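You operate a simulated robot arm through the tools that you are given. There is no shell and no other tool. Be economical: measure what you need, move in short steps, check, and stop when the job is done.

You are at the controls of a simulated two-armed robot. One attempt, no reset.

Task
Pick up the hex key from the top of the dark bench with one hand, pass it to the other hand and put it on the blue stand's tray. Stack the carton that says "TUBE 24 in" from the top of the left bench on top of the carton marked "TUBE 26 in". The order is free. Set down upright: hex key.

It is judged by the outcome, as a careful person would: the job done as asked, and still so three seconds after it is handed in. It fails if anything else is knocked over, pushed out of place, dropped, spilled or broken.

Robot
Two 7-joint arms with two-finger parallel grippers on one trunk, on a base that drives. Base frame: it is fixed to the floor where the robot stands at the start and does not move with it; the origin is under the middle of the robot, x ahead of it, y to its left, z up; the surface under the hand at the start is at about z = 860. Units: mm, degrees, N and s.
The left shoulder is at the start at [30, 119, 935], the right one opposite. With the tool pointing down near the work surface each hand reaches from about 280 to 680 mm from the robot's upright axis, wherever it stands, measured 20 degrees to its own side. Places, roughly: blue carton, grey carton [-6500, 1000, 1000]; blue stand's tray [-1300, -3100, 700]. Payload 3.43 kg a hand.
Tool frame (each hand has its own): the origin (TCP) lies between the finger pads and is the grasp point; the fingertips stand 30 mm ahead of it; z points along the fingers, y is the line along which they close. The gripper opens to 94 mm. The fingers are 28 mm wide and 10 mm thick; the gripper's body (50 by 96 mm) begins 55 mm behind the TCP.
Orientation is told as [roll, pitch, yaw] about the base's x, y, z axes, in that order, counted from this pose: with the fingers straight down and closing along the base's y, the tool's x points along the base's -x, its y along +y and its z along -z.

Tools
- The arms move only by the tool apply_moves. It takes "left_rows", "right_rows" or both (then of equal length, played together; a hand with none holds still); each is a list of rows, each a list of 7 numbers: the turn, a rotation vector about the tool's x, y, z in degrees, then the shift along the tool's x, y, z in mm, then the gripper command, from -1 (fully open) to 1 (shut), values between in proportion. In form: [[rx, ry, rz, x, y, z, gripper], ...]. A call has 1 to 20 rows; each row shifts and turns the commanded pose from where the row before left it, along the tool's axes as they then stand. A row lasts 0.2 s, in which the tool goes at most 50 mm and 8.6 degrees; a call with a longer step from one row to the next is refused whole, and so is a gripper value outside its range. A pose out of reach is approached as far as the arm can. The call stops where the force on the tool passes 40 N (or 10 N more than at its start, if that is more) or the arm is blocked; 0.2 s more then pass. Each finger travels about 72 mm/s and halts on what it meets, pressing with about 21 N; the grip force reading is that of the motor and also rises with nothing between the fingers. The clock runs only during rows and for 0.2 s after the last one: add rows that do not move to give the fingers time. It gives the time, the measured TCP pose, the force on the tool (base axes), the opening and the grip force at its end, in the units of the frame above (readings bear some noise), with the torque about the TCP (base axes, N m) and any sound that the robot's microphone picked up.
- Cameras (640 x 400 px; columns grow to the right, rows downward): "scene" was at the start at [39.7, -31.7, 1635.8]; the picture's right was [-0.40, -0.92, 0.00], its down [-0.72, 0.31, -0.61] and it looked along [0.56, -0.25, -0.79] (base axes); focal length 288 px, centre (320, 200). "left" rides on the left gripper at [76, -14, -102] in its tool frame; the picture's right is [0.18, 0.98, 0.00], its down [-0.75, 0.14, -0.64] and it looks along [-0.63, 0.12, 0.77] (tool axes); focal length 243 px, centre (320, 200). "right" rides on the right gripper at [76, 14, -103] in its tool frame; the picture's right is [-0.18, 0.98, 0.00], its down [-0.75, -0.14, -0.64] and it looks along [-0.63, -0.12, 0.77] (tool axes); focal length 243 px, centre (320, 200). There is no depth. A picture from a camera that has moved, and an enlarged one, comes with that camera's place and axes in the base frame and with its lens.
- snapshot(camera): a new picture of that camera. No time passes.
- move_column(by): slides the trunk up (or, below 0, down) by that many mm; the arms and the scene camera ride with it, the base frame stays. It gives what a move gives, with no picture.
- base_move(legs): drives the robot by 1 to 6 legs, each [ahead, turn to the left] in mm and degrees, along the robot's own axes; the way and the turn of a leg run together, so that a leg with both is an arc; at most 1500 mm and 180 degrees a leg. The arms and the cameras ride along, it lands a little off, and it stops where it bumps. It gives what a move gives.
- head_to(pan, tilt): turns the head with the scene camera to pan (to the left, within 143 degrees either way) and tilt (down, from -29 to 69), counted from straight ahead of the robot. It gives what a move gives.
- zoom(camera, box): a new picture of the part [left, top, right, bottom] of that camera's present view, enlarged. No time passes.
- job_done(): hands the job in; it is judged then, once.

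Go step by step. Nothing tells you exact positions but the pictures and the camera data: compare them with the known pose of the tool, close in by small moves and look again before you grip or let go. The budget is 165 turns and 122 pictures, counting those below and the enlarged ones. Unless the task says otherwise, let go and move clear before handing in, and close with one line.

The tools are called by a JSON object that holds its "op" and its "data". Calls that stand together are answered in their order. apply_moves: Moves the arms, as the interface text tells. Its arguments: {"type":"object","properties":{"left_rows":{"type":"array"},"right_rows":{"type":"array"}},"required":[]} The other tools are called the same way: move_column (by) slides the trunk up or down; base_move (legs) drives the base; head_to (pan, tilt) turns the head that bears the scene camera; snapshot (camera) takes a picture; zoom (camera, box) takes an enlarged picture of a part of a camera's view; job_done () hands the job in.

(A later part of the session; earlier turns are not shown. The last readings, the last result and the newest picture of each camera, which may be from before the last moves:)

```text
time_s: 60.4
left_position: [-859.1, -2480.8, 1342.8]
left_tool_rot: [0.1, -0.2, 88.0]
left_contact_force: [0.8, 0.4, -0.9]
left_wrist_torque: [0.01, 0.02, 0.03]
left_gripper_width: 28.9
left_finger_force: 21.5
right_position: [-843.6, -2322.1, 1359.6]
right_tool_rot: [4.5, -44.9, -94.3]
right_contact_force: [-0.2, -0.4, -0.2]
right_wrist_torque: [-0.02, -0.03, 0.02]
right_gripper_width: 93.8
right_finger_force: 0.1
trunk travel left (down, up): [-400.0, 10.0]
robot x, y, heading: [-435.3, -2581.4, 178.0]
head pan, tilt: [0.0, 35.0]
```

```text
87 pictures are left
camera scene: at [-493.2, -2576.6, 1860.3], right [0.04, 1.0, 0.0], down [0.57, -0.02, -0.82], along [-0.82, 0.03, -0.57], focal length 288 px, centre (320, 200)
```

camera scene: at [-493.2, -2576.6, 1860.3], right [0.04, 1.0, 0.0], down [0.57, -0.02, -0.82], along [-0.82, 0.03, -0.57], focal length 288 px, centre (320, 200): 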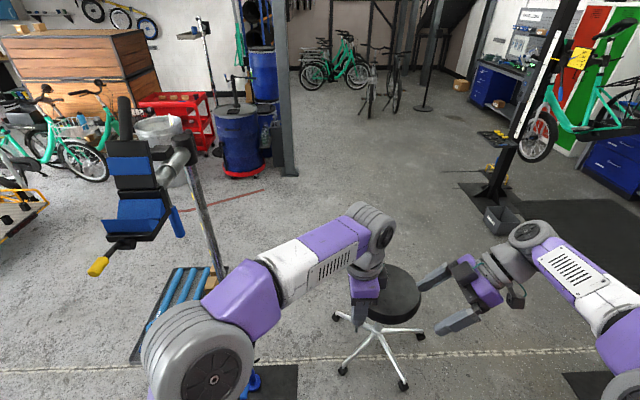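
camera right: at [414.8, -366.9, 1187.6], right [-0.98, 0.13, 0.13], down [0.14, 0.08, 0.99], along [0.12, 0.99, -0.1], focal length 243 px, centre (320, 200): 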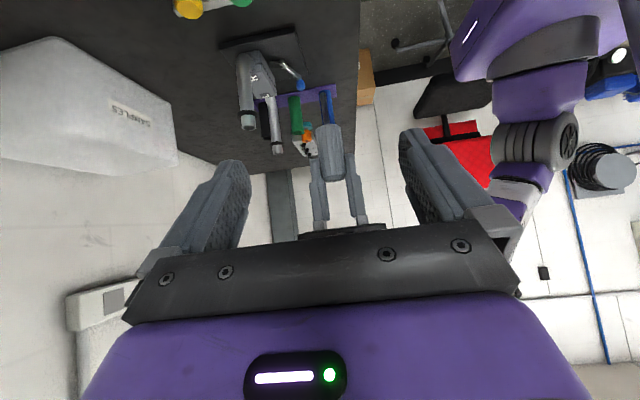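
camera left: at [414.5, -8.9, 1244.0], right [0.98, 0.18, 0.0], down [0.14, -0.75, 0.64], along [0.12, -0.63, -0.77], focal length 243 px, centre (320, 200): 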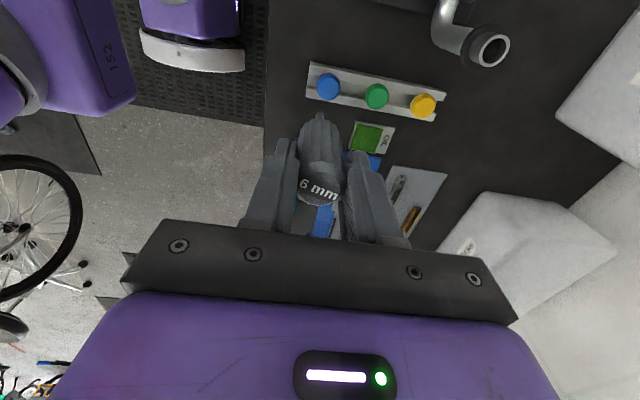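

I was blocked, probably by the stand's floor plate at the base's front-right corner. Let me look at the stand and floor closely.

{"op": "head_to", "data": {"pan": 30, "tilt": 45}}

{"op": "snapshot", "data": {"camera": "scene"}}

```text
time_s: 61.4
left_position: [-861.6, -2480.3, 1342.1]
left_tool_rot: [0.1, -0.2, 88.0]
left_contact_force: [0.8, 1.1, -0.4]
left_wrist_torque: [-0.02, -0.02, 0.03]
left_gripper_width: 28.9
left_finger_force: 21.3
right_position: [-842.6, -2321.4, 1359.4]
right_tool_rot: [4.5, -45.0, -94.3]
right_contact_force: [0.2, 0.0, -0.3]
right_wrist_torque: [0.0, 0.03, 0.01]
right_gripper_width: 94.0
right_finger_force: 0.1
trunk travel left (down, up): [-400.0, 10.0]
robot x, y, heading: [-437.1, -2580.7, 177.5]
head pan, tilt: [30.0, 45.0]
```

```text
86 pictures are left
camera scene: at [-477.3, -2617.8, 1845.5], right [-0.47, 0.89, 0.0], down [0.63, 0.33, -0.71], along [-0.63, -0.33, -0.71], focal length 288 px, centre (320, 200)
```

scene: 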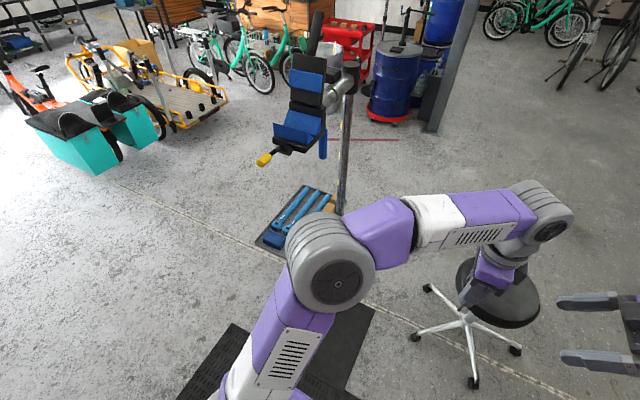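

The tray (x≈-1545…-1105, y≈-3310…-3070) holds wrenches, with a clamp above it. I'll detour around the floor plate to approach from the -y side.

{"op": "base_move", "data": {"legs": [[0, 102.5], [1180, 0]]}}

{"op": "head_to", "data": {"pan": -75, "tilt": 40}}

{"op": "snapshot", "data": {"camera": "scene"}}

```text
time_s: 64.8
left_position: [-640.3, -2959.9, 1344.4]
left_tool_rot: [0.2, 0.0, 162.8]
left_contact_force: [-0.1, -0.4, -0.3]
left_wrist_torque: [-0.01, 0.02, 0.02]
left_gripper_width: 29.1
left_finger_force: 21.0
right_position: [-800.8, -2890.8, 1358.3]
right_tool_rot: [5.2, -44.2, -21.9]
right_contact_force: [0.1, -0.7, 0.4]
right_wrist_torque: [0.0, -0.01, 0.03]
right_gripper_width: 94.0
right_finger_force: 0.1
trunk travel left (down, up): [-400.0, 10.0]
robot x, y, heading: [-435.1, -2577.5, -107.7]
head pan, tilt: [30.0, 45.0]
stopped in leg 1: the robot was blocked; the commanded pose is now the measured one
```

```text
time_s: 66.6
left_position: [-641.0, -2958.7, 1342.8]
left_tool_rot: [0.2, 0.1, 162.9]
left_contact_force: [0.2, -0.5, 0.3]
left_wrist_torque: [0.03, -0.02, 0.01]
left_gripper_width: 29.1
left_finger_force: 20.6
right_position: [-800.0, -2890.0, 1359.0]
right_tool_rot: [5.0, -44.3, -21.6]
right_contact_force: [-0.9, 0.7, 0.1]
right_wrist_torque: [0.0, -0.03, -0.04]
right_gripper_width: 93.8
right_finger_force: 0.0
trunk travel left (down, up): [-400.0, 10.0]
robot x, y, heading: [-435.4, -2578.6, -107.8]
head pan, tilt: [-75.0, 40.0]
```

```text
85 pictures are left
camera scene: at [-508.9, -2540.4, 1852.7], right [0.05, 1.0, 0.0], down [0.64, -0.03, -0.77], along [-0.77, 0.03, -0.64], focal length 288 px, centre (320, 200)
```

scene: 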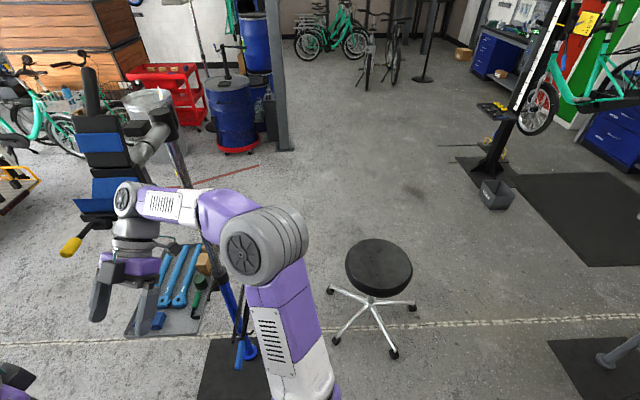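

{"op": "head_to", "data": {"pan": -40, "tilt": 69}}

{"op": "snapshot", "data": {"camera": "scene"}}

{"op": "head_to", "data": {"pan": 50, "tilt": 60}}

{"op": "snapshot", "data": {"camera": "scene"}}

```text
time_s: 67.6
left_position: [-640.4, -2957.9, 1343.7]
left_tool_rot: [0.2, 0.0, 162.7]
left_contact_force: [-0.8, -0.3, 0.3]
left_wrist_torque: [-0.01, 0.01, 0.02]
left_gripper_width: 28.9
left_finger_force: 21.1
right_position: [-800.2, -2890.7, 1359.4]
right_tool_rot: [5.0, -44.3, -21.7]
right_contact_force: [0.0, 0.5, 0.4]
right_wrist_torque: [0.0, 0.01, 0.0]
right_gripper_width: 94.0
right_finger_force: 0.1
trunk travel left (down, up): [-400.0, 10.0]
robot x, y, heading: [-433.5, -2577.9, -107.6]
head pan, tilt: [-40.0, 68.8]
```

```text
84 pictures are left
camera scene: at [-471.4, -2574.3, 1816.7], right [-0.53, 0.85, 0.0], down [0.79, 0.5, -0.37], along [-0.31, -0.2, -0.93], focal length 288 px, centre (320, 200)
```

scene: 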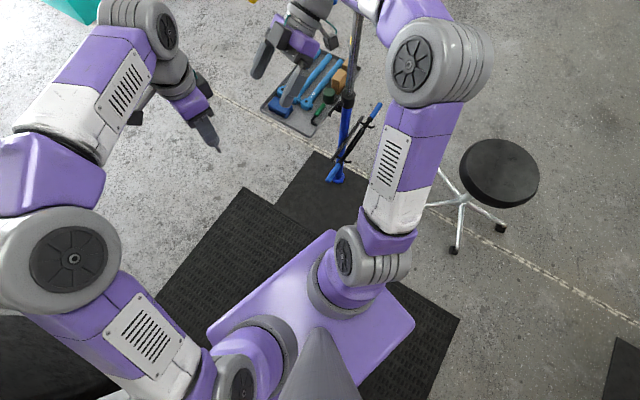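

```text
time_s: 69.2
left_position: [-642.1, -2958.0, 1343.1]
left_tool_rot: [0.2, 0.0, 162.8]
left_contact_force: [-1.1, 0.1, -0.6]
left_wrist_torque: [-0.01, 0.04, 0.02]
left_gripper_width: 29.0
left_finger_force: 21.2
right_position: [-799.2, -2890.2, 1358.9]
right_tool_rot: [5.0, -44.4, -21.8]
right_contact_force: [0.3, 0.8, -0.5]
right_wrist_torque: [0.02, -0.01, -0.01]
right_gripper_width: 94.0
right_finger_force: 0.1
trunk travel left (down, up): [-400.0, 10.0]
robot x, y, heading: [-438.7, -2575.6, -107.6]
head pan, tilt: [50.0, 60.0]
```

```text
83 pictures are left
camera scene: at [-388.4, -2600.8, 1826.0], right [-0.85, -0.53, 0.0], down [-0.46, 0.73, -0.5], along [0.27, -0.43, -0.86], focal length 288 px, centre (320, 200)
```

scene: 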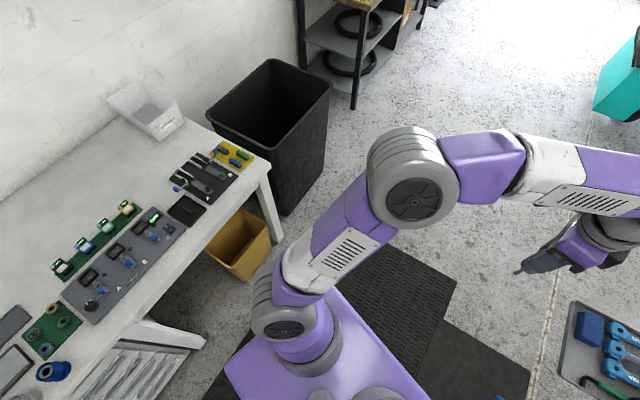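

Triangulating, the stand's clamp handle reaches to about (-861, -2959, 1470), which my right wrist touched; the stand stayed put. I swing away from it, lower the trunk, and back off before going around.

{"op": "base_move", "data": {"legs": [[0, -70]]}}

{"op": "move_column", "data": {"by": -200}}

{"op": "base_move", "data": {"legs": [[-230, 0]]}}

{"op": "head_to", "data": {"pan": 25, "tilt": 20}}

{"op": "snapshot", "data": {"camera": "scene"}}

```text
time_s: 72.7
left_position: [-868.3, -2515.0, 1340.6]
left_tool_rot: [0.0, -0.1, 92.7]
left_contact_force: [0.1, 0.4, 0.0]
left_wrist_torque: [0.02, 0.0, -0.01]
left_gripper_width: 28.8
left_finger_force: 20.9
right_position: [-859.5, -2342.4, 1357.5]
right_tool_rot: [5.3, -44.3, -91.9]
right_contact_force: [0.3, 0.0, -0.4]
right_wrist_torque: [0.0, 0.01, 0.02]
right_gripper_width: 93.8
right_finger_force: 0.1
trunk travel left (down, up): [-400.0, 10.0]
robot x, y, heading: [-434.3, -2573.6, -177.7]
head pan, tilt: [50.0, 60.0]
```

```text
time_s: 74.8
left_position: [-868.5, -2515.5, 1141.8]
left_tool_rot: [0.0, 0.0, 92.9]
left_contact_force: [0.5, 0.2, -0.8]
left_wrist_torque: [-0.01, -0.02, 0.03]
left_gripper_width: 28.8
left_finger_force: 21.2
right_position: [-859.6, -2342.9, 1157.8]
right_tool_rot: [5.3, -44.3, -91.9]
right_contact_force: [0.7, 1.1, 0.0]
right_wrist_torque: [-0.03, 0.01, 0.01]
right_gripper_width: 94.2
right_finger_force: 0.0
trunk travel left (down, up): [-200.0, 210.0]
robot x, y, heading: [-436.6, -2579.3, -177.5]
head pan, tilt: [50.0, 60.0]
```

```text
time_s: 76.6
left_position: [-639.3, -2506.1, 1141.4]
left_tool_rot: [0.1, 0.0, 93.0]
left_contact_force: [0.6, -0.1, 0.3]
left_wrist_torque: [0.03, 0.03, 0.01]
left_gripper_width: 29.0
left_finger_force: 21.3
right_position: [-632.3, -2334.6, 1158.0]
right_tool_rot: [5.3, -44.2, -91.8]
right_contact_force: [-0.5, -0.1, 0.5]
right_wrist_torque: [0.0, 0.05, -0.01]
right_gripper_width: 93.8
right_finger_force: 0.1
trunk travel left (down, up): [-200.0, 210.0]
robot x, y, heading: [-208.1, -2560.5, -177.5]
head pan, tilt: [50.0, 60.0]
```

```text
time_s: 77.7
left_position: [-640.3, -2507.3, 1141.5]
left_tool_rot: [-0.1, 0.0, 93.0]
left_contact_force: [-0.7, 0.4, 0.5]
left_wrist_torque: [0.01, -0.01, -0.01]
left_gripper_width: 28.9
left_finger_force: 20.4
right_position: [-632.8, -2333.5, 1157.4]
right_tool_rot: [5.3, -44.3, -91.7]
right_contact_force: [0.3, 0.3, 0.1]
right_wrist_torque: [0.04, -0.04, 0.01]
right_gripper_width: 93.9
right_finger_force: 0.1
trunk travel left (down, up): [-200.0, 210.0]
robot x, y, heading: [-209.1, -2569.8, -177.7]
head pan, tilt: [25.0, 20.0]
```

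```text
82 pictures are left
camera scene: at [-260.1, -2611.1, 1684.0], right [-0.46, 0.89, 0.0], down [0.3, 0.16, -0.94], along [-0.83, -0.43, -0.34], focal length 288 px, centre (320, 200)
```

scene: 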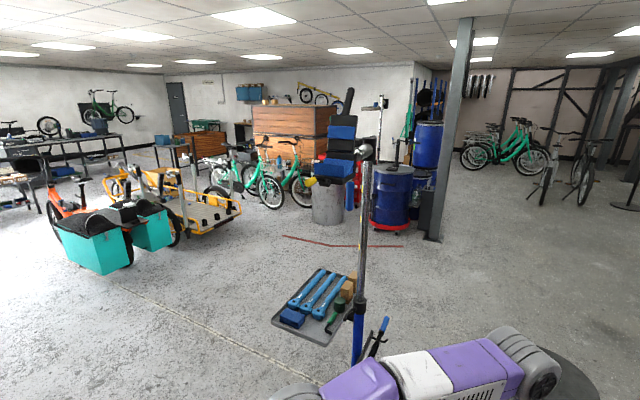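

{"op": "zoom", "data": {"camera": "scene", "box": [250, 250, 400, 360]}}

```text
3.64 times, centred on (325, 305) of scene
camera zoom: at [-260.1, -2611.1, 1684.0], right [-0.46, 0.89, 0.0], down [0.3, 0.16, -0.94], along [-0.83, -0.43, -0.34], focal length 1048 px, centre (302, -182)
```

zoom: 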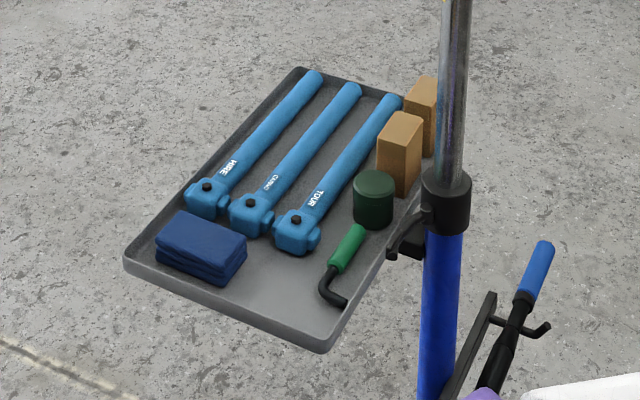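

Free tray spot found near (-1145, -3100), between the folded cloth and the green hook. I drive south past the stand, keeping clear of the clamp.

{"op": "base_move", "data": {"legs": [[0, 82.5], [950, 0]]}}

{"op": "move_column", "data": {"by": -180}}

{"op": "head_to", "data": {"pan": -70, "tilt": 30}}

{"op": "snapshot", "data": {"camera": "scene"}}

```text
time_s: 86.1
left_position: [-416.7, -3929.9, 1142.7]
left_tool_rot: [0.0, 0.0, 175.2]
left_contact_force: [-0.6, -0.5, -0.9]
left_wrist_torque: [0.05, -0.03, 0.03]
left_gripper_width: 29.0
left_finger_force: 21.2
right_position: [-587.6, -3899.6, 1157.4]
right_tool_rot: [5.3, -44.2, -9.5]
right_contact_force: [-0.2, 0.6, 0.3]
right_wrist_torque: [0.01, 0.01, 0.01]
right_gripper_width: 94.2
right_finger_force: 0.1
trunk travel left (down, up): [-200.0, 210.0]
robot x, y, heading: [-298.9, -3510.3, -95.4]
head pan, tilt: [25.0, 20.0]
```

```text
time_s: 88.1
left_position: [-418.5, -3930.9, 962.4]
left_tool_rot: [0.1, 0.1, 175.2]
left_contact_force: [-0.3, 0.2, -0.7]
left_wrist_torque: [0.01, 0.0, 0.0]
left_gripper_width: 29.0
left_finger_force: 21.3
right_position: [-586.4, -3898.4, 978.8]
right_tool_rot: [5.3, -44.2, -9.4]
right_contact_force: [1.0, -0.8, -1.1]
right_wrist_torque: [0.02, -0.03, 0.02]
right_gripper_width: 94.1
right_finger_force: 0.1
trunk travel left (down, up): [-20.0, 390.0]
robot x, y, heading: [-299.9, -3512.2, -95.3]
head pan, tilt: [25.0, 20.0]
```

```text
time_s: 89.8
left_position: [-416.4, -3931.0, 960.8]
left_tool_rot: [0.0, 0.1, 175.2]
left_contact_force: [-1.1, -0.2, 0.3]
left_wrist_torque: [0.02, 0.01, 0.01]
left_gripper_width: 28.9
left_finger_force: 21.1
right_position: [-587.5, -3899.4, 978.5]
right_tool_rot: [5.3, -44.3, -9.6]
right_contact_force: [-0.6, -0.6, -0.2]
right_wrist_torque: [0.01, 0.0, 0.04]
right_gripper_width: 93.9
right_finger_force: 0.0
trunk travel left (down, up): [-20.0, 390.0]
robot x, y, heading: [-299.9, -3510.4, -95.2]
head pan, tilt: [-70.0, 30.0]
```

```text
80 pictures are left
camera scene: at [-382.5, -3504.9, 1488.1], right [-0.25, 0.97, 0.0], down [0.48, 0.13, -0.87], along [-0.84, -0.22, -0.5], focal length 288 px, centre (320, 200)
```

scene: 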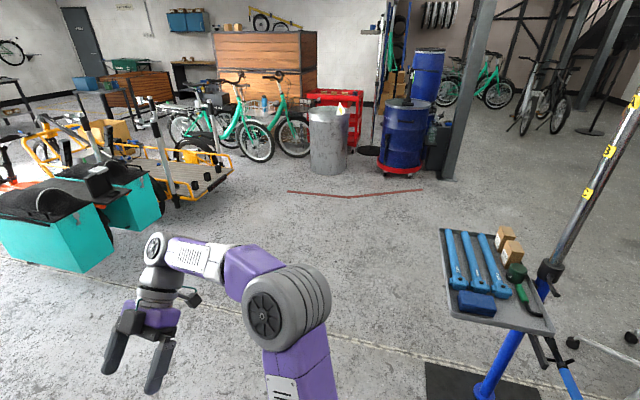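

Re-triangulating, the tray is nearer z≈760 with its near edge at x≈-1040. Moving into place diagonally.

{"op": "base_move", "data": {"legs": [[0, -91], [382, 0], [0, -54]]}}

{"op": "head_to", "data": {"pan": 12, "tilt": 50}}

{"op": "snapshot", "data": {"camera": "scene"}}

```text
time_s: 98.5
left_position: [-828.7, -3067.8, 961.7]
left_tool_rot: [0.1, 0.1, 31.3]
left_contact_force: [0.9, -0.8, -1.3]
left_wrist_torque: [0.03, 0.02, -0.01]
left_gripper_width: 29.1
left_finger_force: 21.7
right_position: [-672.5, -2993.1, 976.8]
right_tool_rot: [5.4, -44.3, -153.4]
right_contact_force: [0.5, 1.1, -0.4]
right_wrist_torque: [0.01, 0.0, -0.03]
right_gripper_width: 94.1
right_finger_force: 0.0
trunk travel left (down, up): [-20.0, 390.0]
robot x, y, heading: [-676.8, -3477.4, 120.7]
head pan, tilt: [-70.0, 30.0]
```

```text
time_s: 100.0
left_position: [-827.7, -3067.0, 960.8]
left_tool_rot: [0.1, 0.0, 31.3]
left_contact_force: [-0.4, 0.2, -0.3]
left_wrist_torque: [0.02, -0.03, 0.04]
left_gripper_width: 29.1
left_finger_force: 20.9
right_position: [-673.1, -2992.1, 977.4]
right_tool_rot: [5.4, -44.3, -153.5]
right_contact_force: [0.1, 0.8, -0.2]
right_wrist_torque: [-0.01, -0.03, -0.03]
right_gripper_width: 94.2
right_finger_force: 0.0
trunk travel left (down, up): [-20.0, 390.0]
robot x, y, heading: [-675.9, -3473.9, 120.6]
head pan, tilt: [12.0, 50.0]
```

```text
79 pictures are left
camera scene: at [-713.2, -3447.7, 1458.6], right [0.73, 0.68, 0.0], down [0.52, -0.56, -0.64], along [-0.44, 0.47, -0.77], focal length 288 px, centre (320, 200)
```

scene: 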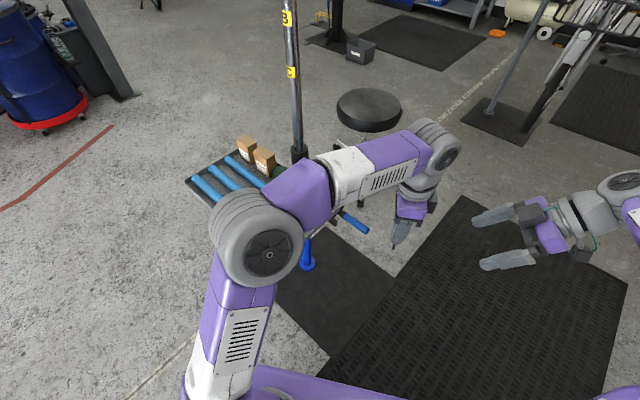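

The robot is placed 576 mm from the target. I move the left hand most of the way over the free spot and look with the left camera.

{"op": "apply_moves", "data": {"left_rows": [[0, 0, 0, 25, 14, -2, 1], [0, 0, 0, 25, 14, -2, 1], [0, 0, 0, 25, 14, -2, 1], [0, 0, 0, 25, 14, -2, 1], [0, 0, 0, 25, 14, -2, 1], [0, 0, 0, 25, 14, -2, 1], [0, 0, 0, 25, 14, 0, 1]]}}

{"op": "snapshot", "data": {"camera": "left"}}

{"op": "snapshot", "data": {"camera": "scene"}}

```text
time_s: 101.6
left_position: [-1030.3, -3076.2, 974.0]
left_tool_rot: [0.0, 0.0, 31.2]
left_contact_force: [0.3, 0.1, 0.0]
left_wrist_torque: [0.02, 0.0, -0.04]
left_gripper_width: 28.8
left_finger_force: 20.9
right_position: [-673.6, -2993.2, 977.6]
right_tool_rot: [5.3, -44.3, -153.4]
right_contact_force: [-1.4, -0.4, -0.3]
right_wrist_torque: [-0.01, 0.01, -0.01]
right_gripper_width: 93.7
right_finger_force: 0.0
trunk travel left (down, up): [-20.0, 390.0]
robot x, y, heading: [-677.9, -3477.2, 120.6]
head pan, tilt: [12.0, 50.0]
```

```text
78 pictures are left
camera left: at [-1088.0, -3129.8, 1076.7], right [-0.67, 0.74, 0.0], down [0.57, 0.51, 0.64], along [0.48, 0.43, -0.77], focal length 243 px, centre (320, 200)
```

left: 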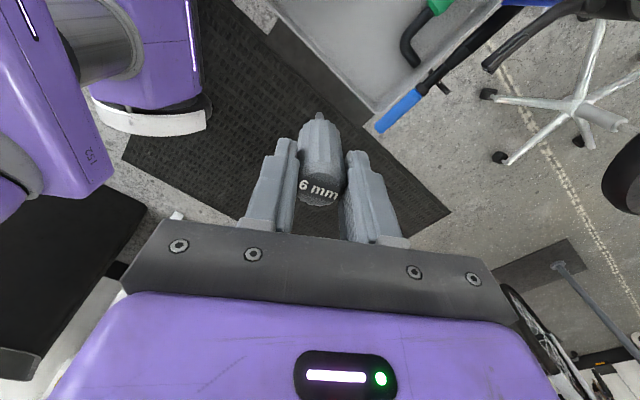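

```text
77 pictures are left
camera scene: at [-713.7, -3447.7, 1458.5], right [0.73, 0.68, 0.0], down [0.52, -0.56, -0.64], along [-0.44, 0.47, -0.77], focal length 288 px, centre (320, 200)
```

scene: 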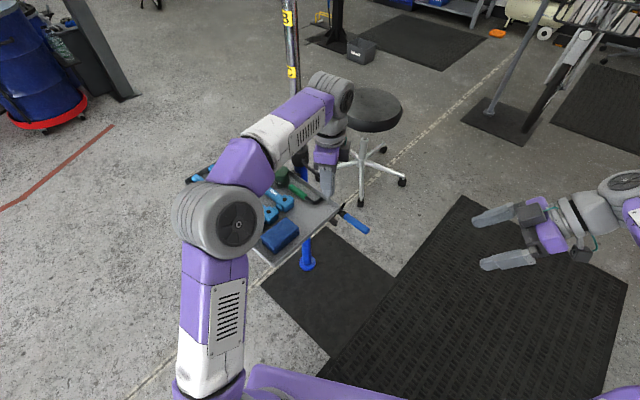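

{"op": "apply_moves", "data": {"left_rows": [[0, 0, 0, 22, 9, 0, 1], [0, 0, 0, 22, 9, 0, 1], [0, 0, 0, 22, 8, 0, 1], [0, 0, 0, 0, 0, 20, 1], [0, 0, 0, 0, 0, 20, 1], [0, 0, 0, 0, 0, 20, 1], [0, 0, 0, 0, 0, 14, 1]]}}

{"op": "snapshot", "data": {"camera": "left"}}

{"op": "zoom", "data": {"camera": "scene", "box": [220, 130, 380, 270]}}

```text
time_s: 103.2
left_position: [-1099.7, -3086.7, 898.1]
left_tool_rot: [0.0, 0.0, 31.3]
left_contact_force: [-0.7, 0.3, -1.2]
left_wrist_torque: [-0.03, 0.01, -0.02]
left_gripper_width: 29.0
left_finger_force: 21.4
right_position: [-673.4, -2992.9, 977.6]
right_tool_rot: [5.3, -44.2, -153.5]
right_contact_force: [-0.1, -0.5, 0.2]
right_wrist_torque: [-0.04, 0.0, 0.02]
right_gripper_width: 94.2
right_finger_force: 0.1
trunk travel left (down, up): [-20.0, 390.0]
robot x, y, heading: [-677.4, -3474.9, 121.0]
head pan, tilt: [12.0, 50.0]
```

```text
76 pictures are left
camera left: at [-1156.7, -3141.1, 1001.2], right [-0.67, 0.74, 0.0], down [0.57, 0.51, 0.64], along [0.48, 0.43, -0.77], focal length 243 px, centre (320, 200)
```

left: 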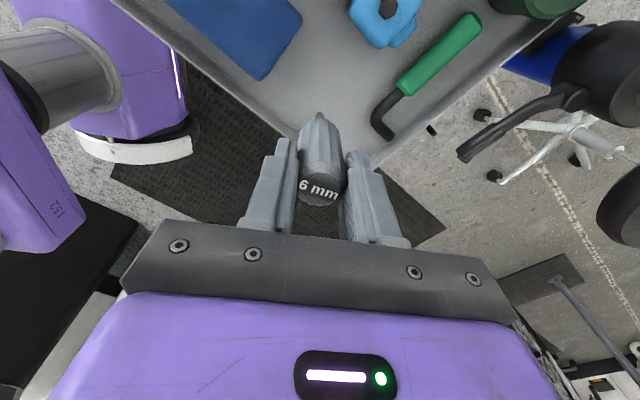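

```text
2.86 times, centred on (300, 200) of scene
camera zoom: at [-713.3, -3447.6, 1458.5], right [0.73, 0.68, 0.0], down [0.52, -0.56, -0.64], along [-0.44, 0.47, -0.77], focal length 824 px, centre (377, 200)
```

zoom: 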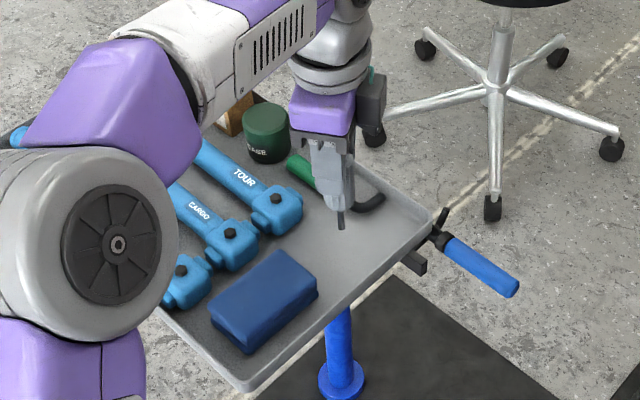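

The tip hangs above the free area. Lowering slowly while watching force.

{"op": "apply_moves", "data": {"left_rows": [[0, 0, 0, 3, 0, 6, 1], [0, 0, 0, 3, 0, 6, 1], [0, 0, 0, 2, 0, 6, 1], [0, 0, 0, 0, 0, 0, 1]]}}

{"op": "zoom", "data": {"camera": "scene", "box": [270, 150, 350, 220]}}

```text
time_s: 104.2
left_position: [-1105.8, -3090.4, 882.3]
left_tool_rot: [0.0, 0.0, 31.3]
left_contact_force: [0.4, -0.5, -0.5]
left_wrist_torque: [0.0, -0.01, -0.02]
left_gripper_width: 29.1
left_finger_force: 21.5
right_position: [-672.4, -2993.5, 977.3]
right_tool_rot: [5.3, -44.3, -153.6]
right_contact_force: [-0.3, 0.5, -0.4]
right_wrist_torque: [0.03, 0.02, -0.02]
right_gripper_width: 94.1
right_finger_force: 0.1
trunk travel left (down, up): [-20.0, 390.0]
robot x, y, heading: [-676.7, -3475.7, 120.7]
head pan, tilt: [12.0, 50.0]
```

```text
5.71 times, centred on (310, 185) of scene
camera zoom: at [-713.3, -3447.7, 1458.5], right [0.73, 0.68, 0.0], down [0.52, -0.56, -0.64], along [-0.44, 0.47, -0.77], focal length 1648 px, centre (377, 286)
```

zoom: 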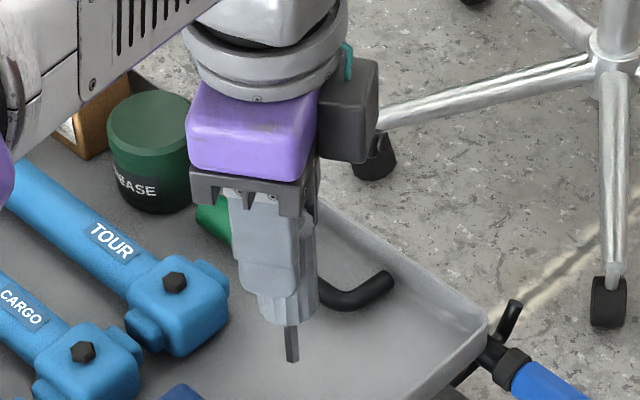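

{"op": "apply_moves", "data": {"left_rows": [[0, 0, 0, 0, 0, 4, 1], [0, 0, 0, 0, 0, 4, 1], [0, 0, 0, 0, 0, 0, 1]]}}

{"op": "apply_moves", "data": {"left_rows": [[0, 0, 0, 0, 0, 2, 1], [0, 0, 0, 0, 0, 2, 1], [0, 0, 0, 0, 0, 0, 1]]}}

{"op": "zoom", "data": {"camera": "scene", "box": [270, 150, 350, 220]}}

```text
time_s: 105.0
left_position: [-1106.7, -3090.3, 874.0]
left_tool_rot: [0.1, -0.1, 31.4]
left_contact_force: [-0.4, 0.5, -0.5]
left_wrist_torque: [-0.01, 0.0, 0.03]
left_gripper_width: 28.6
left_finger_force: 20.8
right_position: [-672.6, -2991.6, 976.9]
right_tool_rot: [5.3, -44.2, -153.6]
right_contact_force: [-0.1, -0.2, 0.6]
right_wrist_torque: [-0.03, -0.02, -0.02]
right_gripper_width: 94.0
right_finger_force: 0.1
trunk travel left (down, up): [-20.0, 390.0]
robot x, y, heading: [-679.6, -3475.5, 121.1]
head pan, tilt: [12.0, 50.0]
```

```text
time_s: 105.8
left_position: [-1107.0, -3090.0, 869.9]
left_tool_rot: [-0.1, 0.1, 31.3]
left_contact_force: [-0.4, -0.1, -0.5]
left_wrist_torque: [-0.03, -0.01, 0.01]
left_gripper_width: 29.4
left_finger_force: 20.9
right_position: [-672.2, -2993.5, 978.2]
right_tool_rot: [5.3, -44.3, -153.4]
right_contact_force: [0.3, -0.2, -0.3]
right_wrist_torque: [0.01, 0.04, 0.03]
right_gripper_width: 94.2
right_finger_force: 0.0
trunk travel left (down, up): [-20.0, 390.0]
robot x, y, heading: [-676.6, -3474.9, 120.9]
head pan, tilt: [12.0, 50.0]
```

```text
5.71 times, centred on (310, 185) of scene
camera zoom: at [-713.3, -3447.7, 1458.5], right [0.73, 0.68, 0.0], down [0.52, -0.56, -0.64], along [-0.44, 0.47, -0.77], focal length 1648 px, centre (377, 286)
```

zoom: 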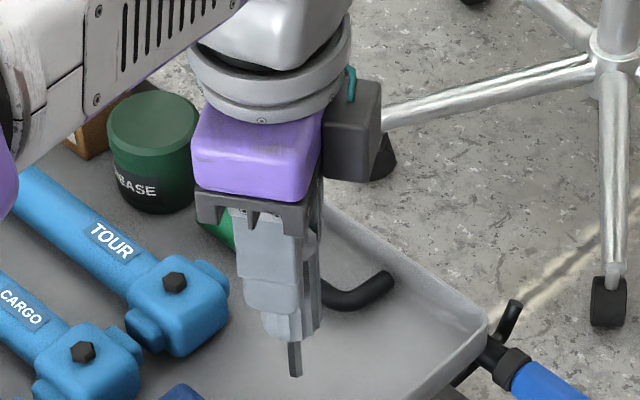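

{"op": "apply_moves", "data": {"left_rows": [[0, 0, 0, 0, 0, 2, 1], [0, 0, 0, 0, 0, 2, 1], [0, 0, 0, 0, 0, 0, 1]]}}

{"op": "apply_moves", "data": {"left_rows": [[0, 0, 0, 0, 0, 2, 1], [0, 0, 0, 0, 0, 0, 1]]}}

```text
time_s: 106.6
left_position: [-1104.5, -3088.7, 866.7]
left_tool_rot: [0.0, -0.1, 31.3]
left_contact_force: [-0.7, -0.4, -1.2]
left_wrist_torque: [0.02, 0.01, -0.02]
left_gripper_width: 29.2
left_finger_force: 21.1
right_position: [-671.7, -2992.3, 977.9]
right_tool_rot: [5.2, -44.3, -153.5]
right_contact_force: [0.2, 0.4, 0.1]
right_wrist_torque: [0.02, 0.02, 0.02]
right_gripper_width: 94.3
right_finger_force: 0.1
trunk travel left (down, up): [-20.0, 390.0]
robot x, y, heading: [-677.9, -3479.8, 120.5]
head pan, tilt: [12.0, 50.0]
```

```text
time_s: 107.2
left_position: [-1106.0, -3089.5, 863.6]
left_tool_rot: [0.0, -0.1, 31.4]
left_contact_force: [0.3, 0.2, -0.6]
left_wrist_torque: [-0.01, 0.0, -0.03]
left_gripper_width: 29.0
left_finger_force: 20.6
right_position: [-672.8, -2993.6, 977.0]
right_tool_rot: [5.4, -44.3, -153.4]
right_contact_force: [-0.6, 0.2, -0.7]
right_wrist_torque: [0.01, -0.02, -0.02]
right_gripper_width: 94.0
right_finger_force: 0.1
trunk travel left (down, up): [-20.0, 390.0]
robot x, y, heading: [-673.2, -3474.0, 120.4]
head pan, tilt: [12.0, 50.0]
```

Triangulation of the hook tip suggests the tray surface is near z≈742, so about 15 mm more to go.

{"op": "apply_moves", "data": {"left_rows": [[0, 0, 0, 0, 0, 2, 1], [0, 0, 0, 0, 0, 2, 1], [0, 0, 0, 0, 0, 2, 1], [0, 0, 0, 0, 0, 0, 1]]}}

{"op": "apply_moves", "data": {"left_rows": [[0, 0, 0, 0, 0, 2, 1], [0, 0, 0, 0, 0, 1, 1], [0, 0, 0, 0, 0, 0, 1]]}}

{"op": "zoom", "data": {"camera": "scene", "box": [280, 165, 330, 215]}}

```text
time_s: 108.2
left_position: [-1106.1, -3089.9, 857.5]
left_tool_rot: [0.0, 0.1, 31.2]
left_contact_force: [-0.2, 0.1, -1.4]
left_wrist_torque: [0.0, 0.01, 0.01]
left_gripper_width: 29.0
left_finger_force: 20.8
right_position: [-673.9, -2992.0, 976.3]
right_tool_rot: [5.2, -44.2, -153.5]
right_contact_force: [0.1, 0.0, -0.7]
right_wrist_torque: [0.02, -0.01, 0.0]
right_gripper_width: 94.1
right_finger_force: 0.1
trunk travel left (down, up): [-20.0, 390.0]
robot x, y, heading: [-676.9, -3475.1, 120.5]
head pan, tilt: [12.0, 50.0]
```

```text
time_s: 109.0
left_position: [-1107.1, -3090.9, 854.6]
left_tool_rot: [0.0, 0.1, 31.3]
left_contact_force: [-0.1, 0.6, -1.0]
left_wrist_torque: [0.01, -0.01, -0.01]
left_gripper_width: 29.2
left_finger_force: 21.0
right_position: [-672.2, -2992.5, 978.0]
right_tool_rot: [5.3, -44.4, -153.4]
right_contact_force: [0.7, 0.1, -0.1]
right_wrist_torque: [-0.01, 0.01, -0.02]
right_gripper_width: 94.0
right_finger_force: 0.0
trunk travel left (down, up): [-20.0, 390.0]
robot x, y, heading: [-677.4, -3478.0, 120.8]
head pan, tilt: [12.0, 50.0]
```

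```text
8.00 times, centred on (305, 190) of scene
camera zoom: at [-713.3, -3447.7, 1458.5], right [0.73, 0.68, 0.0], down [0.52, -0.56, -0.64], along [-0.44, 0.47, -0.77], focal length 2307 px, centre (440, 280)
```

zoom: 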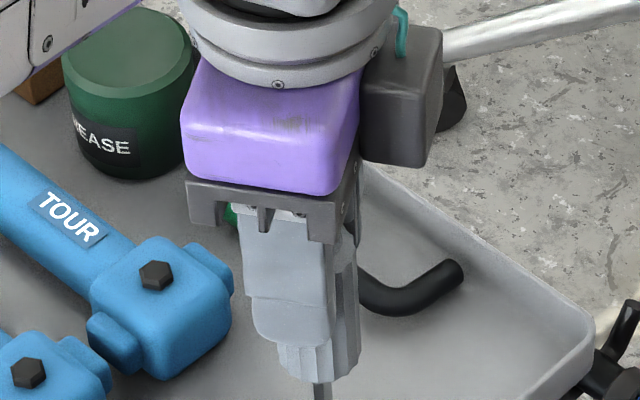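

{"op": "apply_moves", "data": {"left_rows": [[0, 0, 0, 0, 0, 1.5, 1], [0, 0, 0, 0, 0, 1.5, 1], [0, 0, 0, 0, 0, 0, 1]]}}

{"op": "apply_moves", "data": {"left_rows": [[0, 0, 0, 0, 0, 1.5, 1], [0, 0, 0, 0, 0, 1, 1], [0, 0, 0, 0, 0, 0, 1]]}}

```text
time_s: 109.8
left_position: [-1105.6, -3091.1, 852.1]
left_tool_rot: [0.0, -0.1, 31.3]
left_contact_force: [-0.6, -0.4, -1.0]
left_wrist_torque: [0.01, 0.03, 0.0]
left_gripper_width: 28.8
left_finger_force: 19.8
right_position: [-671.9, -2992.1, 977.9]
right_tool_rot: [5.3, -44.3, -153.5]
right_contact_force: [0.5, 0.5, 0.2]
right_wrist_torque: [-0.01, -0.01, 0.02]
right_gripper_width: 94.1
right_finger_force: 0.0
trunk travel left (down, up): [-20.0, 390.0]
robot x, y, heading: [-678.8, -3475.5, 120.5]
head pan, tilt: [12.0, 50.0]
```

```text
time_s: 110.6
left_position: [-1106.6, -3090.7, 848.6]
left_tool_rot: [0.1, -0.1, 31.3]
left_contact_force: [0.8, 0.3, -0.6]
left_wrist_torque: [-0.02, 0.02, 0.04]
left_gripper_width: 28.9
left_finger_force: 21.0
right_position: [-672.9, -2992.6, 976.8]
right_tool_rot: [5.3, -44.3, -153.6]
right_contact_force: [-0.1, -0.3, -0.5]
right_wrist_torque: [-0.02, 0.0, -0.01]
right_gripper_width: 93.9
right_finger_force: 0.2
trunk travel left (down, up): [-20.0, 390.0]
robot x, y, heading: [-674.8, -3473.2, 120.7]
head pan, tilt: [12.0, 50.0]
```

{"op": "apply_moves", "data": {"left_rows": [[0, 0, 0, 0, 0, 1.5, 1], [0, 0, 0, 0, 0, 1.5, 1], [0, 0, 0, 0, 0, 0, 1]]}}

{"op": "zoom", "data": {"camera": "scene", "box": [280, 180, 330, 230]}}

{"op": "zoom", "data": {"camera": "left", "box": [220, 60, 420, 220]}}

```text
time_s: 111.4
left_position: [-1106.1, -3090.5, 849.2]
left_tool_rot: [0.3, -0.1, 31.4]
left_contact_force: [-2.4, -0.4, 15.7]
left_wrist_torque: [0.0, 0.22, 0.0]
left_gripper_width: 29.0
left_finger_force: 21.2
right_position: [-672.9, -2993.2, 977.9]
right_tool_rot: [5.3, -44.3, -153.4]
right_contact_force: [-1.3, -0.6, 1.4]
right_wrist_torque: [-0.01, -0.05, -0.01]
right_gripper_width: 94.1
right_finger_force: 0.0
trunk travel left (down, up): [-20.0, 390.0]
robot x, y, heading: [-682.3, -3475.7, 120.5]
head pan, tilt: [12.0, 50.0]
```

```text
8.00 times, centred on (305, 205) of scene
camera zoom: at [-712.4, -3448.8, 1458.7], right [0.73, 0.68, 0.0], down [0.52, -0.56, -0.64], along [-0.44, 0.47, -0.77], focal length 2307 px, centre (440, 160)
```

zoom: 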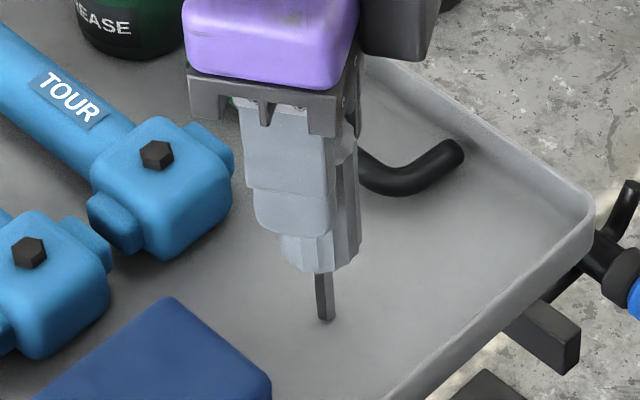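

```text
2.50 times, centred on (320, 140) of left
camera zoom: at [-1163.0, -3145.5, 951.2], right [-0.67, 0.74, 0.01], down [0.57, 0.51, 0.64], along [0.48, 0.43, -0.77], focal length 606 px, centre (320, 350)
```

zoom: 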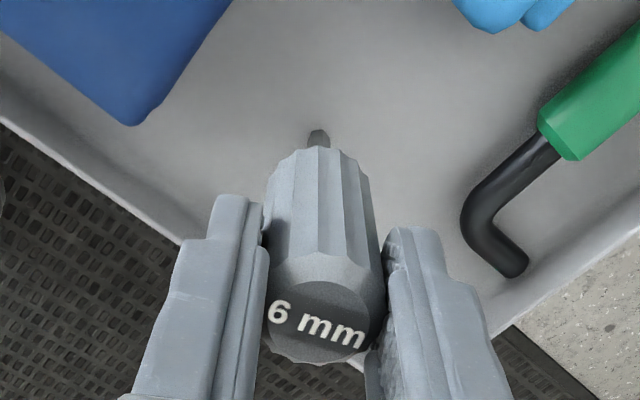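

Contact with the tray (15.7 N). I ease off to a light touch before releasing.

{"op": "apply_moves", "data": {"left_rows": [[0, 0, 0, 0, 0, -1.5, 1], [0, 0, 0, 0, 0, 0, 1]]}}

```text
time_s: 112.0
left_position: [-1105.3, -3090.7, 847.5]
left_tool_rot: [0.3, 0.0, 31.3]
left_contact_force: [-3.6, 0.9, 13.8]
left_wrist_torque: [0.1, 0.33, 0.0]
left_gripper_width: 29.4
left_finger_force: 21.2
right_position: [-671.7, -2993.2, 977.5]
right_tool_rot: [5.4, -44.4, -153.5]
right_contact_force: [-0.9, -0.4, 0.0]
right_wrist_torque: [-0.02, 0.01, -0.03]
right_gripper_width: 94.1
right_finger_force: 0.1
trunk travel left (down, up): [-20.0, 390.0]
robot x, y, heading: [-677.4, -3478.0, 120.8]
head pan, tilt: [12.0, 50.0]
```

{"op": "apply_moves", "data": {"left_rows": [[0, 0, 0, 0, 0, -1, 1], [0, 0, 0, 0, 0, 0, 1]]}}

```text
time_s: 112.6
left_position: [-1104.9, -3090.8, 849.2]
left_tool_rot: [0.0, -0.1, 31.2]
left_contact_force: [-2.1, -0.6, 7.1]
left_wrist_torque: [0.08, 0.2, -0.02]
left_gripper_width: 29.0
left_finger_force: 20.7
right_position: [-672.7, -2993.1, 977.2]
right_tool_rot: [5.3, -44.3, -153.4]
right_contact_force: [0.3, -0.3, -0.5]
right_wrist_torque: [0.0, 0.0, -0.03]
right_gripper_width: 93.9
right_finger_force: 0.0
trunk travel left (down, up): [-20.0, 390.0]
robot x, y, heading: [-675.5, -3475.0, 120.7]
head pan, tilt: [12.0, 50.0]
```

{"op": "apply_moves", "data": {"left_rows": [[0, 0, 0, 0, 0, -0.8, 1], [0, 0, 0, 0, 0, 0, 1]]}}

{"op": "zoom", "data": {"camera": "scene", "box": [280, 180, 330, 230]}}

{"op": "zoom", "data": {"camera": "left", "box": [220, 60, 420, 220]}}

```text
time_s: 113.2
left_position: [-1106.1, -3090.0, 849.3]
left_tool_rot: [0.1, 0.0, 31.2]
left_contact_force: [0.6, -0.3, 0.8]
left_wrist_torque: [0.07, -0.04, 0.01]
left_gripper_width: 28.9
left_finger_force: 21.0
right_position: [-673.0, -2992.7, 977.7]
right_tool_rot: [5.3, -44.4, -153.3]
right_contact_force: [-0.6, 0.2, -0.4]
right_wrist_torque: [-0.04, 0.0, 0.02]
right_gripper_width: 93.8
right_finger_force: 0.0
trunk travel left (down, up): [-20.0, 390.0]
robot x, y, heading: [-678.6, -3480.6, 120.5]
head pan, tilt: [12.0, 50.0]
```

```text
8.00 times, centred on (305, 205) of scene
camera zoom: at [-713.1, -3447.8, 1458.5], right [0.73, 0.68, 0.0], down [0.52, -0.56, -0.64], along [-0.44, 0.47, -0.77], focal length 2307 px, centre (440, 160)
```

zoom: 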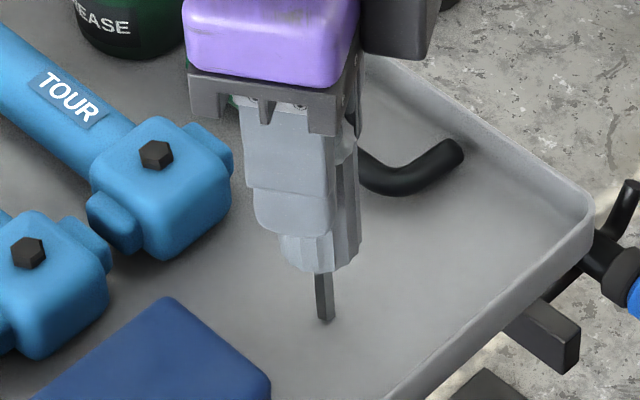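

```text
2.50 times, centred on (320, 140) of left
camera zoom: at [-1163.3, -3144.6, 951.3], right [-0.67, 0.75, 0.0], down [0.57, 0.51, 0.64], along [0.48, 0.43, -0.77], focal length 606 px, centre (320, 350)
```

zoom: 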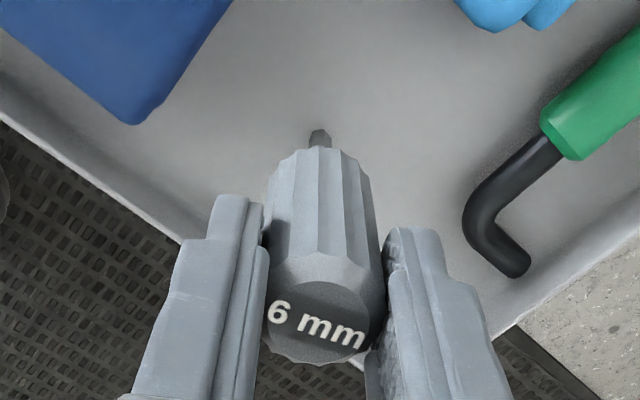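

The key looks vertical in both views with near-zero force. Opening gently.

{"op": "apply_moves", "data": {"left_rows": [[0, 0, 0, 0, 0, 0, 0.4], [0, 0, 0, 0, 0, 0, 0.36], [0, 0, 0, 0, 0, 0, 0.34], [0, 0, 0, 0, 0, 0, 0.32], [0, 0, 0, 0, 0, 0, 0.28], [0, 0, 0, 0, 0, 0, 0.2], [0, 0, 0, 0, 0, 0, 0.1]]}}

{"op": "zoom", "data": {"camera": "left", "box": [220, 60, 420, 220]}}

```text
time_s: 114.8
left_position: [-1106.2, -3090.4, 848.5]
left_tool_rot: [0.0, 0.0, 31.3]
left_contact_force: [0.6, -0.4, 0.0]
left_wrist_torque: [0.01, -0.01, -0.02]
left_gripper_width: 42.5
left_finger_force: 0.1
right_position: [-671.6, -2991.9, 977.8]
right_tool_rot: [5.2, -44.3, -153.4]
right_contact_force: [0.4, 0.2, 0.0]
right_wrist_torque: [-0.01, 0.05, -0.04]
right_gripper_width: 94.0
right_finger_force: 0.1
trunk travel left (down, up): [-20.0, 390.0]
robot x, y, heading: [-679.0, -3476.5, 120.9]
head pan, tilt: [12.0, 50.0]
```

```text
2.50 times, centred on (320, 140) of left
camera zoom: at [-1163.7, -3144.6, 952.0], right [-0.67, 0.74, 0.0], down [0.57, 0.51, 0.64], along [0.48, 0.43, -0.77], focal length 606 px, centre (320, 350)
```

zoom: 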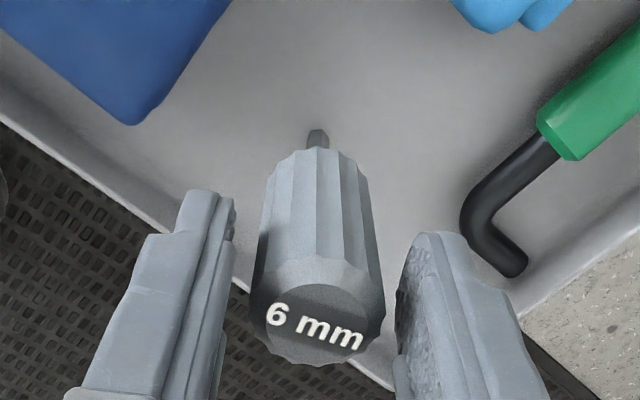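

{"op": "apply_moves", "data": {"left_rows": [[0, 0, 0, 0, 0, 0, -0.2], [0, 0, 0, 0, 0, 0, -0.6], [0, 0, 0, 0, 0, 0, -1], [0, 0, 0, 0, 0, 0, -1], [0, 0, 0, 0, 0, 0, -1], [0, 0, 0, 0, 0, 0, -1], [0, 0, 0, 0, 0, 0, -1], [0, 0, 0, 0, 0, 0, -1]]}}

{"op": "snapshot", "data": {"camera": "left"}}

```text
time_s: 116.6
left_position: [-1105.3, -3089.8, 849.9]
left_tool_rot: [0.0, 0.0, 31.3]
left_contact_force: [0.3, -0.7, -0.2]
left_wrist_torque: [0.02, -0.02, 0.02]
left_gripper_width: 94.0
left_finger_force: 0.1
right_position: [-671.8, -2991.6, 978.3]
right_tool_rot: [5.3, -44.3, -153.4]
right_contact_force: [-0.5, -0.1, -0.1]
right_wrist_torque: [0.03, 0.0, 0.01]
right_gripper_width: 93.7
right_finger_force: 0.1
trunk travel left (down, up): [-20.0, 390.0]
robot x, y, heading: [-677.5, -3476.4, 121.0]
head pan, tilt: [12.0, 50.0]
```

```text
66 pictures are left
camera left: at [-1163.7, -3144.6, 952.0], right [-0.67, 0.74, 0.0], down [0.57, 0.51, 0.64], along [0.48, 0.43, -0.77], focal length 243 px, centre (320, 200)
```

left: 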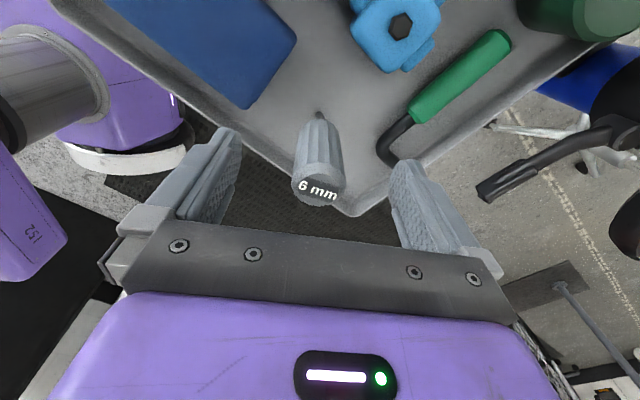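

Key stands on its own. I withdraw straight up and then back toward the robot.

{"op": "apply_moves", "data": {"left_rows": [[0, 0, 0, 0, 0, -12, -1], [0, 0, 0, 0, 0, -20, -1], [0, 0, 0, 0, 0, -30, -1], [0, 0, 0, 0, 0, -30, -1], [0, 0, 0, 0, 0, -30, -1], [0, 0, 0, -30, -17, 0, -1], [0, 0, 0, -30, -17, 0, -1], [0, 0, 0, -30, -17, 0, -1], [0, 0, 0, -30, -17, 0, -1], [0, 0, 0, -30, -17, 0, -1], [0, 0, 0, -30, -17, 0, -1], [0, 0, 0, -30, -17, 0, -1], [0, 0, 0, -30, -17, 0, -1]]}}

{"op": "head_to", "data": {"pan": 16, "tilt": 45}}

{"op": "snapshot", "data": {"camera": "scene"}}

```text
time_s: 119.4
left_position: [-827.6, -3083.0, 970.8]
left_tool_rot: [0.1, 0.0, 31.4]
left_contact_force: [-0.2, 0.2, 0.8]
left_wrist_torque: [-0.02, 0.01, 0.01]
left_gripper_width: 94.3
left_finger_force: 0.0
right_position: [-671.7, -2993.5, 976.5]
right_tool_rot: [5.4, -44.3, -153.5]
right_contact_force: [0.0, 0.6, 0.6]
right_wrist_torque: [0.0, -0.01, -0.02]
right_gripper_width: 94.1
right_finger_force: 0.0
trunk travel left (down, up): [-20.0, 390.0]
robot x, y, heading: [-675.3, -3475.6, 120.6]
head pan, tilt: [12.0, 50.0]
```

```text
time_s: 120.1
left_position: [-829.4, -3083.3, 970.3]
left_tool_rot: [0.0, 0.0, 31.3]
left_contact_force: [0.3, 0.6, -0.7]
left_wrist_torque: [-0.02, -0.01, 0.02]
left_gripper_width: 94.0
left_finger_force: 0.1
right_position: [-672.4, -2992.5, 977.4]
right_tool_rot: [5.3, -44.3, -153.4]
right_contact_force: [0.0, -0.2, 0.1]
right_wrist_torque: [0.0, 0.01, 0.0]
right_gripper_width: 94.0
right_finger_force: 0.1
trunk travel left (down, up): [-20.0, 390.0]
robot x, y, heading: [-678.0, -3478.3, 120.8]
head pan, tilt: [16.0, 45.0]
```

```text
65 pictures are left
camera scene: at [-720.1, -3448.5, 1465.4], right [0.69, 0.73, 0.0], down [0.52, -0.48, -0.71], along [-0.51, 0.48, -0.71], focal length 288 px, centre (320, 200)
```

scene: 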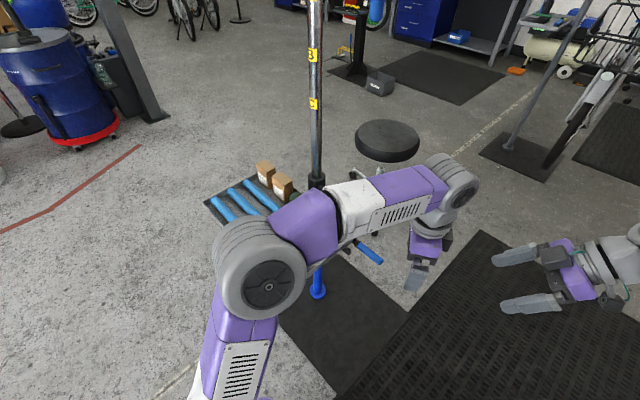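

{"op": "base_move", "data": {"legs": [[-300, 0]]}}

{"op": "snapshot", "data": {"camera": "scene"}}

```text
time_s: 122.1
left_position: [-673.2, -3343.3, 970.5]
left_tool_rot: [0.0, 0.1, 31.2]
left_contact_force: [-0.1, 0.0, 0.2]
left_wrist_torque: [0.03, 0.01, 0.01]
left_gripper_width: 94.1
left_finger_force: 0.0
right_position: [-516.5, -3253.0, 978.3]
right_tool_rot: [5.4, -44.3, -153.5]
right_contact_force: [0.2, 0.0, -0.1]
right_wrist_torque: [0.03, 0.01, -0.01]
right_gripper_width: 94.2
right_finger_force: 0.1
trunk travel left (down, up): [-20.0, 390.0]
robot x, y, heading: [-523.6, -3739.6, 120.3]
head pan, tilt: [16.0, 45.0]
```

```text
64 pictures are left
camera scene: at [-565.6, -3709.2, 1465.5], right [0.69, 0.73, 0.0], down [0.51, -0.49, -0.71], along [-0.51, 0.49, -0.71], focal length 288 px, centre (320, 200)
```

scene: 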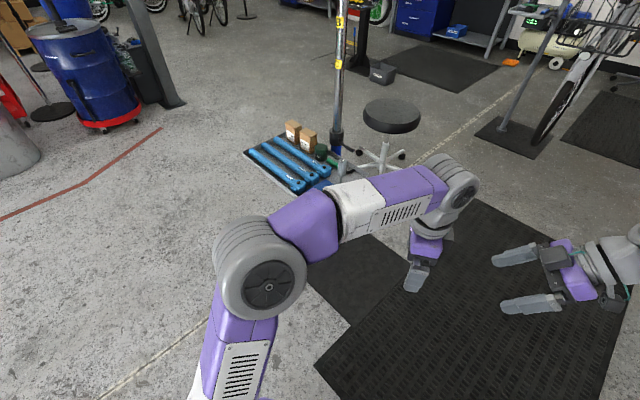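

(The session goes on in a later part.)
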